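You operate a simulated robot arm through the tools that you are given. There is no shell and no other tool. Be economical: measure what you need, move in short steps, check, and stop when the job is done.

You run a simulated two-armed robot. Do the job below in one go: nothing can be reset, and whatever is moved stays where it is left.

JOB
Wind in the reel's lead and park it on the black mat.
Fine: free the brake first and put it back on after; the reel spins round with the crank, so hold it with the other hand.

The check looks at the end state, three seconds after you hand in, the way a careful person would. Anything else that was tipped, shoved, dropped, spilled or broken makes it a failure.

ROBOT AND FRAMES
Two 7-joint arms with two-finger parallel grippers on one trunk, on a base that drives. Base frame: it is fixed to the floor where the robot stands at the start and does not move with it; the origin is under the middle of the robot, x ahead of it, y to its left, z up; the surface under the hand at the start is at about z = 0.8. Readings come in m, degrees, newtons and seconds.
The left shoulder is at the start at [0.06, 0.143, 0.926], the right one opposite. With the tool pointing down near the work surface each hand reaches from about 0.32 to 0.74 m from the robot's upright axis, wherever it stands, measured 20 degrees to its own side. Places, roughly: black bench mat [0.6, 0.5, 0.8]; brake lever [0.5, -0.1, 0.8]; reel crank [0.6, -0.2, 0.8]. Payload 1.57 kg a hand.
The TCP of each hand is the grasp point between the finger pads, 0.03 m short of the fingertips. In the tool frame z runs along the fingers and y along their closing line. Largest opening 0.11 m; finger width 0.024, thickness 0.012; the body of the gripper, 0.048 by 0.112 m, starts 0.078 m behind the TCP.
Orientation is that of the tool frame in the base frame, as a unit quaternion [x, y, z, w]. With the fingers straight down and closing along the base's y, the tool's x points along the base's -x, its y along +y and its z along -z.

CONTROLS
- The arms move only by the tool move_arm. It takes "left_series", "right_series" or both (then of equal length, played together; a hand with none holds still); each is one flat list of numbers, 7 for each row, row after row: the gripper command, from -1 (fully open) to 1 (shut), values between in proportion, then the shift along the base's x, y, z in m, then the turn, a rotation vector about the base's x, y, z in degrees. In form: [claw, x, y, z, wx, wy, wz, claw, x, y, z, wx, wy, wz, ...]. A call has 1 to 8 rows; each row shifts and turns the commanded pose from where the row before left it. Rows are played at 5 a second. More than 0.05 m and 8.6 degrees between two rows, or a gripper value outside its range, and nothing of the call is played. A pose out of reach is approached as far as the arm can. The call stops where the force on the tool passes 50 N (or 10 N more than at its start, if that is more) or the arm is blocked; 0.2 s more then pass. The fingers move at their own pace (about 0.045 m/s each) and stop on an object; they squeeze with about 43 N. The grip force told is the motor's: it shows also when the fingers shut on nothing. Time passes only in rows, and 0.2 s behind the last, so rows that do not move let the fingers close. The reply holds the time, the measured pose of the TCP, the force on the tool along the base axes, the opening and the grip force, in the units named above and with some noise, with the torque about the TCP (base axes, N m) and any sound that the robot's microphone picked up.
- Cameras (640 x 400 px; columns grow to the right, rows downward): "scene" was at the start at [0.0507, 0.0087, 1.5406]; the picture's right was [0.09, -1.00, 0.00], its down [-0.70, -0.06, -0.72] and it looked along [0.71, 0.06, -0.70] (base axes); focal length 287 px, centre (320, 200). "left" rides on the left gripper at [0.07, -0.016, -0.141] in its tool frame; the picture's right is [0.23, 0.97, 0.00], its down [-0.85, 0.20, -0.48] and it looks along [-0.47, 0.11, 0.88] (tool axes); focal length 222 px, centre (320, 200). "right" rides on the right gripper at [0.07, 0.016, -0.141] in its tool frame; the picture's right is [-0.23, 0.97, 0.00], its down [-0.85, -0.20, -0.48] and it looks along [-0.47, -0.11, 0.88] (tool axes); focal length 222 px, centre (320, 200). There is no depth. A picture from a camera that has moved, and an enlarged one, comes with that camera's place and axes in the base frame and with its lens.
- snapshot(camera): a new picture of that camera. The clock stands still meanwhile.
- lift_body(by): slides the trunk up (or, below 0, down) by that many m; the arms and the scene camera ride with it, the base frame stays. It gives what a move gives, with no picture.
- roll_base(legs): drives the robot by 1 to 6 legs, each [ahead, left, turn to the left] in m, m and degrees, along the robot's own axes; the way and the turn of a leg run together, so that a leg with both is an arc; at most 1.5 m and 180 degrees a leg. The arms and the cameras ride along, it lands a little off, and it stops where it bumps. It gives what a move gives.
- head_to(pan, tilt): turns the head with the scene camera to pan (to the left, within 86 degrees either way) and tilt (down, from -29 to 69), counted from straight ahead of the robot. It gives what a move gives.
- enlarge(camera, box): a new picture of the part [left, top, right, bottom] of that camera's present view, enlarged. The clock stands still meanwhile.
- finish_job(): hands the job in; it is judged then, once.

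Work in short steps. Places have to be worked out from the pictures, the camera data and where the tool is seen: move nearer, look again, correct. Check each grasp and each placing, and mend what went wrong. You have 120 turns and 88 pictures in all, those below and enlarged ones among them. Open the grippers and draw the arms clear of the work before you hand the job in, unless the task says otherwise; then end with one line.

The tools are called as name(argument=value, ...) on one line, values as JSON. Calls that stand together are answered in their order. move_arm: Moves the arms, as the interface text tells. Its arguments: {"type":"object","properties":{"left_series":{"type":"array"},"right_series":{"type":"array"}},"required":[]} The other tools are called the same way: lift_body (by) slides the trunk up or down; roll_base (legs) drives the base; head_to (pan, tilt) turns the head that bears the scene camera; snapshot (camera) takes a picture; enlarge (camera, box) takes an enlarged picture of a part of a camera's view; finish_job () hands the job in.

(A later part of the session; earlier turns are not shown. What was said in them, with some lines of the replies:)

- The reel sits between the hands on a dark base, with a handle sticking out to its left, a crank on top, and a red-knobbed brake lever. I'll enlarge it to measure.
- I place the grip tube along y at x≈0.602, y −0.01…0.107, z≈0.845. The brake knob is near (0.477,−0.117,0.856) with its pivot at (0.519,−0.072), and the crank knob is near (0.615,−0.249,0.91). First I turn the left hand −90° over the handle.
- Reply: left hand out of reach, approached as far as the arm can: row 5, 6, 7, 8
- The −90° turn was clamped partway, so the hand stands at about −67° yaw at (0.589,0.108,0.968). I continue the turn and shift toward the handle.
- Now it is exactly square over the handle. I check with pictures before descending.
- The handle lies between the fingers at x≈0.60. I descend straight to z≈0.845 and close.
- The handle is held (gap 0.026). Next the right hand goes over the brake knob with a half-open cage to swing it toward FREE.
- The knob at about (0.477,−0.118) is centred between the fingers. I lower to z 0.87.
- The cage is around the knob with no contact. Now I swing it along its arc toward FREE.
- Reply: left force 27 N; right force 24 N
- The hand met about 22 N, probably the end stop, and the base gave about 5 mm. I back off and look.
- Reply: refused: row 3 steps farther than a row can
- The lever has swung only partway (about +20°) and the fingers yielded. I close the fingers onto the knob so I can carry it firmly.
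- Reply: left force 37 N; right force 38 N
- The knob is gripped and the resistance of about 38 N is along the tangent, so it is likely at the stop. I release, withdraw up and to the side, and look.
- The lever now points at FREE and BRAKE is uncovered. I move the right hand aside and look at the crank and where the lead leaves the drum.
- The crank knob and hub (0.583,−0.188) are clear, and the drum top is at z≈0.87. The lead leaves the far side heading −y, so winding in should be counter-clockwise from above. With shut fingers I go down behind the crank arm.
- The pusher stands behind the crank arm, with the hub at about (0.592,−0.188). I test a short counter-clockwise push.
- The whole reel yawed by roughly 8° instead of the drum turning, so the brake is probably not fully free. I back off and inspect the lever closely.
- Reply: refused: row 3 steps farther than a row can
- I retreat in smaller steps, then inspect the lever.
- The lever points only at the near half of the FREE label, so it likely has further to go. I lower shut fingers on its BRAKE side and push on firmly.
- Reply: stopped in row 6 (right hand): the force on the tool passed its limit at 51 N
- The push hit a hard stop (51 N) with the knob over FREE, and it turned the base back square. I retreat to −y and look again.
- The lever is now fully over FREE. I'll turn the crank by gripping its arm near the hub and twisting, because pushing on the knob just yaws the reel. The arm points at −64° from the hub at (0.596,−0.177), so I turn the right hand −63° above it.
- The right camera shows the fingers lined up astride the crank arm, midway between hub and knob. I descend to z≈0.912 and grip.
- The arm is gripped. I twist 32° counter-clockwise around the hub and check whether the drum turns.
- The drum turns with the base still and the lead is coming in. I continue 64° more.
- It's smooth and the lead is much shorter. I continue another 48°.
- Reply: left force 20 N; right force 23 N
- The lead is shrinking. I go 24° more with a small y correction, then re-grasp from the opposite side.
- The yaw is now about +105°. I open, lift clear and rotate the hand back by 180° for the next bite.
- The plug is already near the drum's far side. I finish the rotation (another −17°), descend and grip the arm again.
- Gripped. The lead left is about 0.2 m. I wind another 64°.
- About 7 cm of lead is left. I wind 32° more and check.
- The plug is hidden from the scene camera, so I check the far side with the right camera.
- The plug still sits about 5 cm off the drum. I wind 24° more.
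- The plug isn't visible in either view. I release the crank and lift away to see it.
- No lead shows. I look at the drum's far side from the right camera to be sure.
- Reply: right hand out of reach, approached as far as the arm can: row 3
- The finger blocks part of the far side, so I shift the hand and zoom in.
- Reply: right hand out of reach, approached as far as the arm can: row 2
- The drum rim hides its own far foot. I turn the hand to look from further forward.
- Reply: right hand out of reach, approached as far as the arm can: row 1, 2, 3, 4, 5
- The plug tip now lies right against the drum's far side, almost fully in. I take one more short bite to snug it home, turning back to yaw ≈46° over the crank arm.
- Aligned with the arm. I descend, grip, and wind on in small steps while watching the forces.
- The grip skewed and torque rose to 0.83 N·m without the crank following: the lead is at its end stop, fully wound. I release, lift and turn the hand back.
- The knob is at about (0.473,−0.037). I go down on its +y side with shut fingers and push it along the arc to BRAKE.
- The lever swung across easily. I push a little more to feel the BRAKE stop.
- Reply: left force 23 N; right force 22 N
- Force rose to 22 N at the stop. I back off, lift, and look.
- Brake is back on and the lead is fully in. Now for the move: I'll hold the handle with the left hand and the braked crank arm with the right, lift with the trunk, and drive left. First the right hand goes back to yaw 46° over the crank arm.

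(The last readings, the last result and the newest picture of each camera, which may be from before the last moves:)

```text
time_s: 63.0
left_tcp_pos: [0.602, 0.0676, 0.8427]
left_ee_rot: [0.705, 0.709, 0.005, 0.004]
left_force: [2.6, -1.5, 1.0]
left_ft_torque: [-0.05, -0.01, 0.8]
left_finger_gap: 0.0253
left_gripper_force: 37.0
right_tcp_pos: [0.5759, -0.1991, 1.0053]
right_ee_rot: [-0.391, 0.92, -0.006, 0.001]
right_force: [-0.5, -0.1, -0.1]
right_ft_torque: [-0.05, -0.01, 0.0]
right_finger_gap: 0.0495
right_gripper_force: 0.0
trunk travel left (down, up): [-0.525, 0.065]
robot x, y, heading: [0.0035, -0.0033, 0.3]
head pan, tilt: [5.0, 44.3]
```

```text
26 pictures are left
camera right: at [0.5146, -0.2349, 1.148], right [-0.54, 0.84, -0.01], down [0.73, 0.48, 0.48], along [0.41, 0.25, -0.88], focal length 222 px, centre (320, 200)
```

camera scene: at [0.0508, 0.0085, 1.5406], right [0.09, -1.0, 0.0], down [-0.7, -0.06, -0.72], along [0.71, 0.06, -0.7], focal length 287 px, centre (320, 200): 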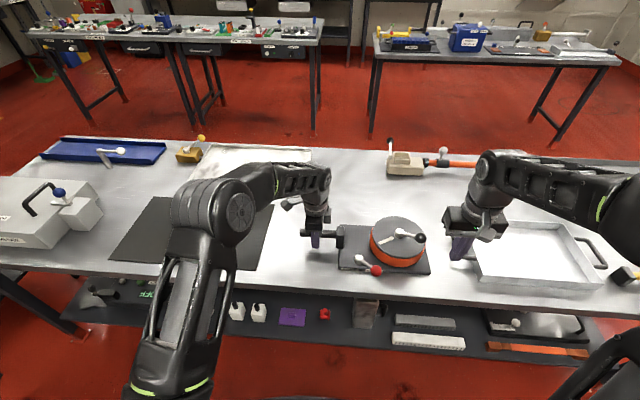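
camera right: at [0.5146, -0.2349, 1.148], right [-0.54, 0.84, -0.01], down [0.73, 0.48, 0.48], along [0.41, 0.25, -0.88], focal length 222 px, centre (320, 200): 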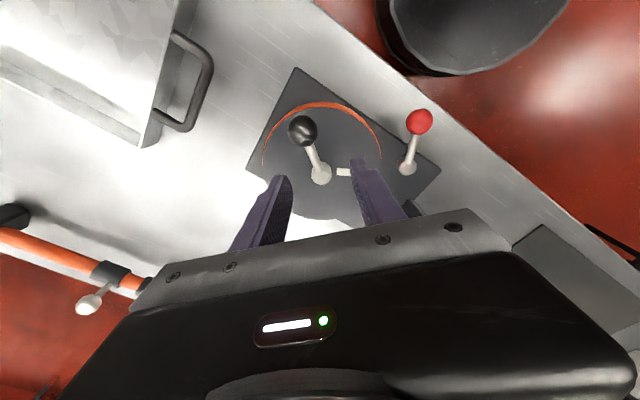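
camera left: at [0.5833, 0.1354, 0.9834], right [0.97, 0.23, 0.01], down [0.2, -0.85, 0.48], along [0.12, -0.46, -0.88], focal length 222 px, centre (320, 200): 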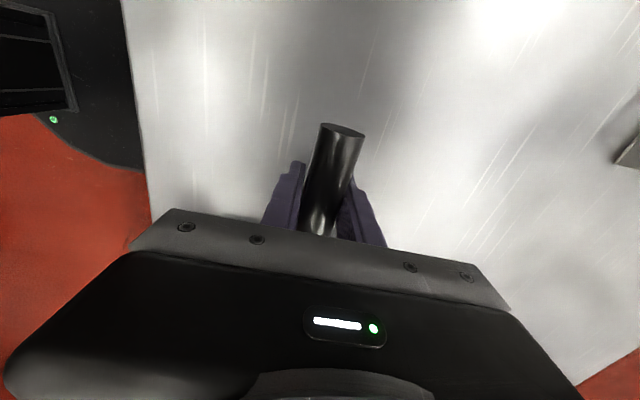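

The arm leans about 8° and sits about 9 mm to the left of the finger centre, so I correct, descend and grip.

move_arm(right_series=[0.1, 0.004, -0.007, 0, 0, 0, 8, 0.1, 0, 0, -0.045, 0, 0, 0, 0.1, 0, 0, -0.045, 0, 0, 0, 0.1, 0, 0, -0.006, 0, 0, 0, 1, 0, 0, 0, 0, 0, 0, 1, 0, 0, 0, 0, 0, 0, 1, 0, 0, 0, 0, 0, 0, 1, 0, 0, 0, 0, 0, 0])

snapshot(camera="right")

```text
time_s: 64.8
left_tcp_pos: [0.6008, 0.0677, 0.8438]
left_ee_rot: [0.706, 0.708, 0.006, 0.003]
left_force: [-4.2, 2.2, 7.3]
left_ft_torque: [-0.1, -0.09, -1.19]
left_finger_gap: 0.0252
left_gripper_force: 36.3
right_tcp_pos: [0.5791, -0.2044, 0.9107]
right_ee_rot: [-0.453, 0.892, -0.008, 0.002]
right_force: [9.2, -1.4, -0.1]
right_ft_torque: [-0.25, -0.38, -0.69]
right_finger_gap: 0.0119
right_gripper_force: 28.6
trunk travel left (down, up): [-0.525, 0.065]
robot x, y, heading: [0.0017, -0.0012, -0.2]
head pan, tilt: [5.0, 44.3]
```

```text
25 pictures are left
camera right: at [0.5241, -0.25, 1.0526], right [-0.65, 0.76, -0.02], down [0.66, 0.58, 0.48], along [0.37, 0.3, -0.88], focal length 222 px, centre (320, 200)
```

right: 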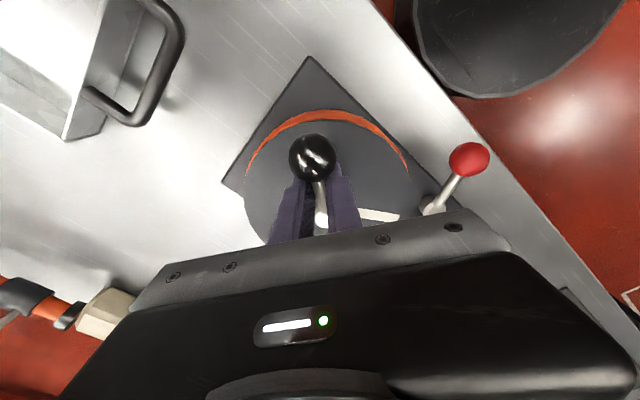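

Both hands hold. I lift the trunk 3 cm and check forces and attitude.

lift_body(by=0.03)

enlarge(camera="scene", box=[270, 190, 462, 310])

```text
time_s: 65.6
left_tcp_pos: [0.6013, 0.0675, 0.872]
left_ee_rot: [0.704, 0.71, 0.005, 0.003]
left_force: [-7.1, 2.8, -2.1]
left_ft_torque: [-0.02, -0.04, -1.16]
left_finger_gap: 0.0255
left_gripper_force: 36.7
right_tcp_pos: [0.5799, -0.2056, 0.9395]
right_ee_rot: [-0.452, 0.892, -0.008, 0.001]
right_force: [6.7, -2.1, -9.2]
right_ft_torque: [-0.47, -0.31, -0.75]
right_finger_gap: 0.0119
right_gripper_force: 29.7
trunk travel left (down, up): [-0.555, 0.035]
robot x, y, heading: [-0.0004, 0.0029, -0.1]
head pan, tilt: [5.0, 44.3]
```

```text
3.33 times, centred on (366, 250) of scene
camera zoom: at [0.0521, 0.0082, 1.5705], right [0.09, -1.0, 0.0], down [-0.7, -0.06, -0.71], along [0.71, 0.06, -0.7], focal length 956 px, centre (167, 33)
```

zoom: 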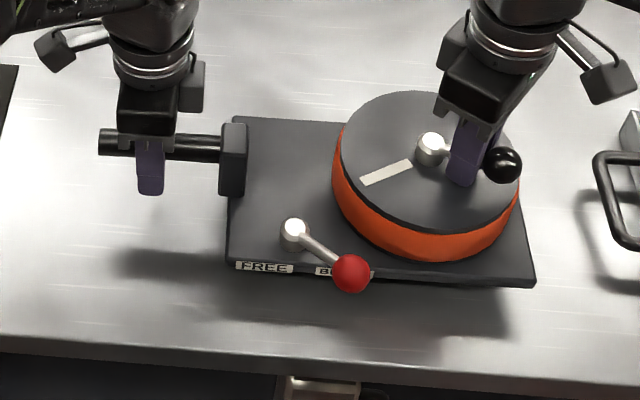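

The reel is level, about 11 N in total. The mat spans x≈0.48–0.77, y≈0.24–0.70. I shift +0.035 in x with both hands, then drive left in two parts.

move_arm(left_series=[1, 0.012, 0, 0, 0, 0, 0, 1, 0.012, 0, 0, 0, 0, 0, 1, 0.011, 0, 0, 0, 0, 0], right_series=[1, 0.012, 0, 0, 0, 0, 0, 1, 0.012, 0, 0, 0, 0, 0, 1, 0.011, 0, 0, 0, 0, 0])

roll_base(legs=[[0, 0.3, 0]])

snapshot(camera="scene")

```text
time_s: 66.4
left_tcp_pos: [0.6371, 0.0677, 0.873]
left_ee_rot: [0.705, 0.709, 0.005, 0.002]
left_force: [-5.6, 3.6, -6.0]
left_ft_torque: [0.96, -0.16, -0.86]
left_finger_gap: 0.0252
left_gripper_force: 36.6
right_tcp_pos: [0.615, -0.2057, 0.9397]
right_ee_rot: [-0.452, 0.892, -0.007, 0.002]
right_force: [5.9, -3.3, -5.0]
right_ft_torque: [-0.26, -0.21, -0.78]
right_finger_gap: 0.0119
right_gripper_force: 29.3
trunk travel left (down, up): [-0.555, 0.035]
robot x, y, heading: [-0.0013, -0.0017, 0.1]
head pan, tilt: [5.0, 44.3]
```

```text
time_s: 68.4
left_tcp_pos: [0.6373, 0.3681, 0.873]
left_ee_rot: [0.705, 0.709, 0.005, 0.004]
left_force: [-5.1, 7.9, -2.2]
left_ft_torque: [0.06, -0.16, -0.93]
left_finger_gap: 0.0257
left_gripper_force: 36.5
right_tcp_pos: [0.6144, 0.096, 0.9392]
right_ee_rot: [-0.453, 0.892, -0.007, 0.001]
right_force: [6.0, -7.2, -7.8]
right_ft_torque: [-0.49, -0.15, -0.81]
right_finger_gap: 0.0119
right_gripper_force: 28.6
trunk travel left (down, up): [-0.555, 0.035]
robot x, y, heading: [0.001, 0.3018, -0.0]
head pan, tilt: [5.0, 44.3]
```

```text
23 pictures are left
camera scene: at [0.0518, 0.31, 1.5705], right [0.09, -1.0, 0.0], down [-0.7, -0.06, -0.71], along [0.71, 0.06, -0.7], focal length 287 px, centre (320, 200)
```

scene: 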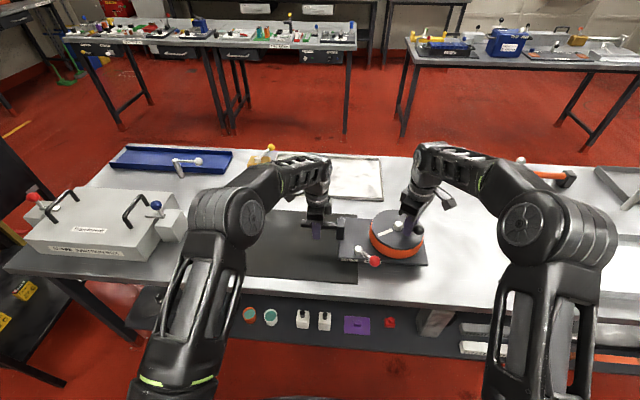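

The path is clear: the mat's right edge is at y≈0.234 and the grey box starts at y≈0.78. I drive the remaining 0.27 m left.

roll_base(legs=[[0, 0.265, 0]])

snapshot(camera="scene")

snapshot(camera="left")

```text
time_s: 70.3
left_tcp_pos: [0.6375, 0.6356, 0.8722]
left_ee_rot: [0.703, 0.711, 0.006, 0.003]
left_force: [-6.3, 0.7, -1.7]
left_ft_torque: [0.18, -0.23, -0.84]
left_finger_gap: 0.0255
left_gripper_force: 36.5
right_tcp_pos: [0.6141, 0.3629, 0.9402]
right_ee_rot: [-0.454, 0.891, -0.008, 0.0]
right_force: [6.9, 1.1, -7.9]
right_ft_torque: [-0.38, -0.07, -0.77]
right_finger_gap: 0.0114
right_gripper_force: 28.8
trunk travel left (down, up): [-0.555, 0.035]
robot x, y, heading: [-0.0018, 0.5665, 0.2]
head pan, tilt: [5.0, 44.3]
```

```text
22 pictures are left
camera scene: at [0.0514, 0.5762, 1.5705], right [0.09, -1.0, 0.0], down [-0.7, -0.06, -0.71], along [0.71, 0.06, -0.7], focal length 287 px, centre (320, 200)
```

scene: 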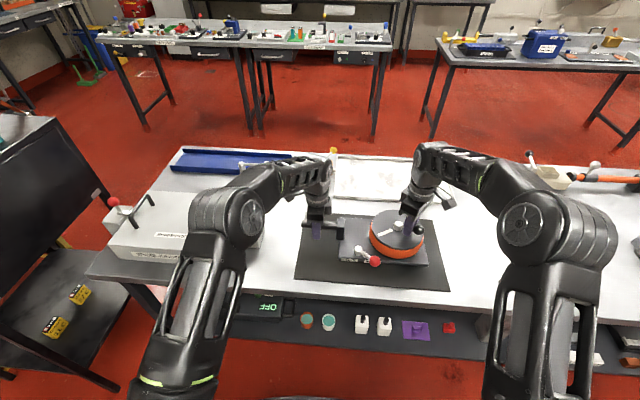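

```text
21 pictures are left
camera left: at [0.618, 0.7044, 1.0133], right [0.97, 0.24, 0.01], down [0.2, -0.85, 0.48], along [0.12, -0.46, -0.88], focal length 222 px, centre (320, 200)
```

left: 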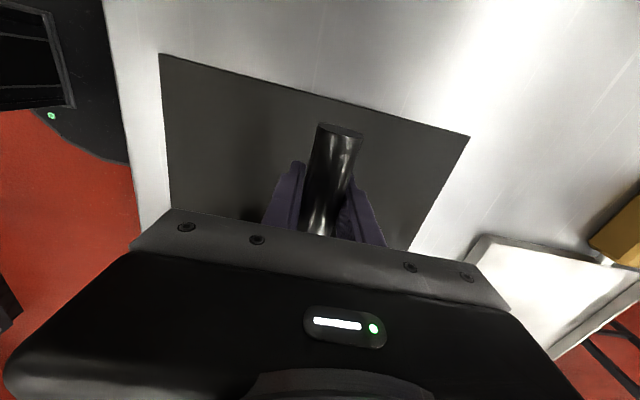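

The reel is fully over the mat (plate x 0.544–0.709, y 0.295–0.56; mat x 0.49–0.77, y 0.236–0.69). I lower the trunk.

lift_body(by=-0.025)

```text
time_s: 71.0
left_tcp_pos: [0.6356, 0.6362, 0.8482]
left_ee_rot: [0.704, 0.71, 0.005, 0.003]
left_force: [-5.0, -1.0, -4.2]
left_ft_torque: [0.17, -0.02, -0.8]
left_finger_gap: 0.0252
left_gripper_force: 36.5
right_tcp_pos: [0.6137, 0.3628, 0.9149]
right_ee_rot: [-0.455, 0.891, -0.007, 0.001]
right_force: [2.5, -0.6, -1.5]
right_ft_torque: [-0.05, -0.38, -0.72]
right_finger_gap: 0.0114
right_gripper_force: 29.1
trunk travel left (down, up): [-0.53, 0.06]
robot x, y, heading: [-0.0019, 0.5646, 0.2]
head pan, tilt: [5.0, 44.3]
```

The weight is partly off, so I lower another 3 mm.

lift_body(by=-0.003)

enlarge(camera="scene", box=[270, 180, 470, 305])

```text
time_s: 71.6
left_tcp_pos: [0.6358, 0.6358, 0.8477]
left_ee_rot: [0.704, 0.71, 0.005, 0.005]
left_force: [-3.3, -1.1, 0.9]
left_ft_torque: [0.16, -0.01, -0.91]
left_finger_gap: 0.0257
left_gripper_force: 37.0
right_tcp_pos: [0.6141, 0.3636, 0.9155]
right_ee_rot: [-0.454, 0.891, -0.008, 0.003]
right_force: [3.3, -0.4, 14.9]
right_ft_torque: [-0.69, 0.15, -0.76]
right_finger_gap: 0.0118
right_gripper_force: 29.2
trunk travel left (down, up): [-0.527, 0.063]
robot x, y, heading: [-0.0022, 0.5706, 0.4]
head pan, tilt: [5.0, 44.3]
```

```text
3.20 times, centred on (370, 242) of scene
camera zoom: at [0.0486, 0.5756, 1.543], right [0.09, -1.0, 0.0], down [-0.7, -0.06, -0.72], along [0.71, 0.06, -0.7], focal length 918 px, centre (160, 64)
```

zoom: 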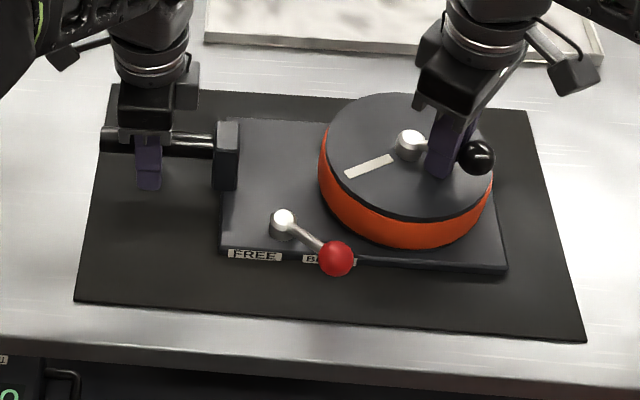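

The reel sits flat on the mat. I open both hands and lift straight up.

move_arm(left_series=[0, 0, 0, 0, 0, 0, 0, 0, 0, 0, 0, 0, 0, 0, 0, 0, 0, 0, 0, 0, 0, 0, 0, 0, 0, 0, 0, 0, 0, 0, 0, 0.03, 0, 0, 0, 0, 0, 0, 0.045, 0, 0, 0, 0, 0, 0, 0.045, 0, 0, 0], right_series=[0.1, 0, 0, 0, 0, 0, 0, 0.1, 0, 0, 0, 0, 0, 0, 0.1, 0, 0, 0, 0, 0, 0, 0.1, 0, 0, 0, 0, 0, 0, 0.1, 0, 0, 0.03, 0, 0, 0, 0.1, 0, 0, 0.045, 0, 0, 0, 0.1, 0, 0, 0.045, 0, 0, 0])

enlarge(camera="scene", box=[270, 180, 470, 305])

```text
time_s: 73.2
left_tcp_pos: [0.6356, 0.6356, 0.9654]
left_ee_rot: [0.704, 0.711, 0.006, 0.004]
left_force: [0.0, 0.4, -0.1]
left_ft_torque: [0.0, 0.0, 0.02]
left_finger_gap: 0.055
left_gripper_force: 0.1
right_tcp_pos: [0.6132, 0.3631, 1.0318]
right_ee_rot: [-0.454, 0.891, -0.008, 0.002]
right_force: [-0.7, 0.0, 0.2]
right_ft_torque: [-0.01, 0.01, -0.02]
right_finger_gap: 0.0496
right_gripper_force: 0.0
trunk travel left (down, up): [-0.527, 0.063]
robot x, y, heading: [-0.0041, 0.5674, 0.5]
head pan, tilt: [5.0, 44.3]
```

```text
3.20 times, centred on (370, 242) of scene
camera zoom: at [0.0493, 0.5754, 1.5425], right [0.09, -1.0, 0.0], down [-0.7, -0.06, -0.72], along [0.71, 0.06, -0.7], focal length 918 px, centre (160, 64)
```

zoom: 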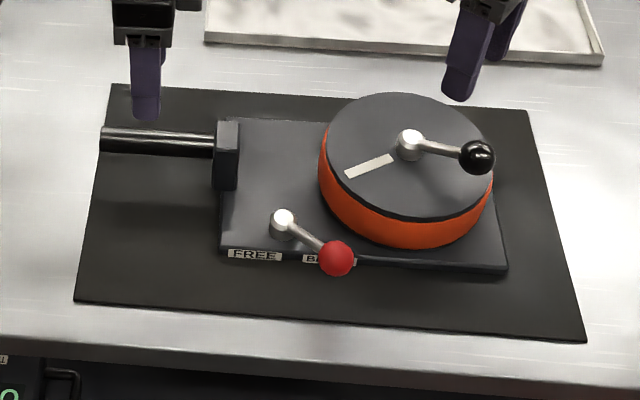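

The reel is parked on the mat, brake on BRAKE, crank and lead in place. I open fully and draw both arms clear.

move_arm(left_series=[-1, 0, 0, 0.04, 0, 0, 0, -1, 0, 0, 0.04, 0, 0, 0, -1, -0.045, 0, 0.01, 0, 0, 0, -1, -0.045, 0, 0.01, 0, 0, 0, -1, -0.045, 0, 0, 0, 0, 0, -1, 0, 0, 0, 0, 0, 0], right_series=[-1, 0, 0, 0.03, 0, 0, 0, -1, -0.02, -0.04, 0.01, 0, 0, 0, -1, -0.02, -0.045, 0.0, 0, 0, 0, -1, -0.02, -0.045, 0.0, 0, 0, 0, -1, -0.02, -0.045, 0, 0, 0, 0, -1, -0.02, -0.045, 0, 0, 0, 0])

snapshot(camera="scene")

snapshot(camera="left")

```text
time_s: 74.6
left_tcp_pos: [0.5002, 0.6347, 1.0249]
left_ee_rot: [0.704, 0.711, 0.007, 0.004]
left_force: [0.4, 0.7, -0.2]
left_ft_torque: [0.0, 0.0, 0.0]
left_finger_gap: 0.11
left_gripper_force: 0.0
left hand out of reach, approached as far as the arm can: row 2
right_tcp_pos: [0.5143, 0.1414, 1.0523]
right_ee_rot: [-0.454, 0.891, -0.008, 0.001]
right_force: [-0.1, 0.8, -0.3]
right_ft_torque: [0.0, 0.02, -0.03]
right_finger_gap: 0.1105
right_gripper_force: 0.0
right hand out of reach, approached as far as the arm can: row 1
trunk travel left (down, up): [-0.527, 0.063]
robot x, y, heading: [-0.0014, 0.5645, 0.2]
head pan, tilt: [5.0, 44.3]
```

```text
18 pictures are left
camera scene: at [0.0507, 0.5743, 1.5426], right [0.09, -1.0, 0.0], down [-0.7, -0.06, -0.72], along [0.71, 0.06, -0.7], focal length 287 px, centre (320, 200)
```

scene: 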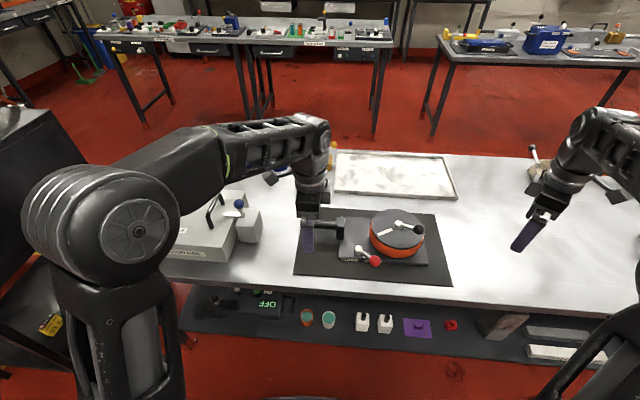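

```text
17 pictures are left
camera left: at [0.4815, 0.7027, 1.1654], right [0.97, 0.24, 0.01], down [0.2, -0.85, 0.48], along [0.12, -0.46, -0.88], focal length 222 px, centre (320, 200)
```

left: 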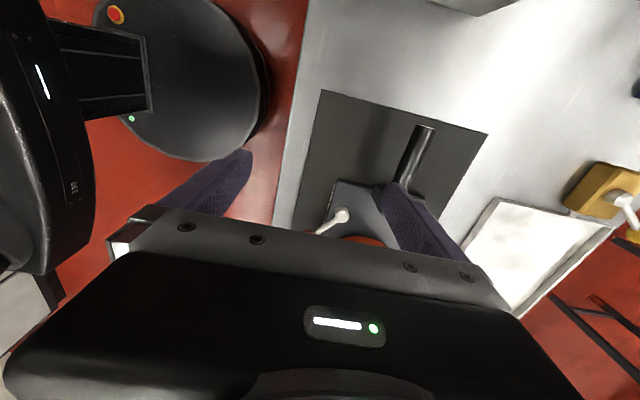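

The reel is on the mat, nothing else looks disturbed, and both arms are clear with grippers open. I hand in.

finish_job()

```text
The job is handed in.
```

The reel's lead is wound in to its end stop, the brake is back on BRAKE, and the reel is parked fully on the black mat with both arms clear; nothing else looked moved.
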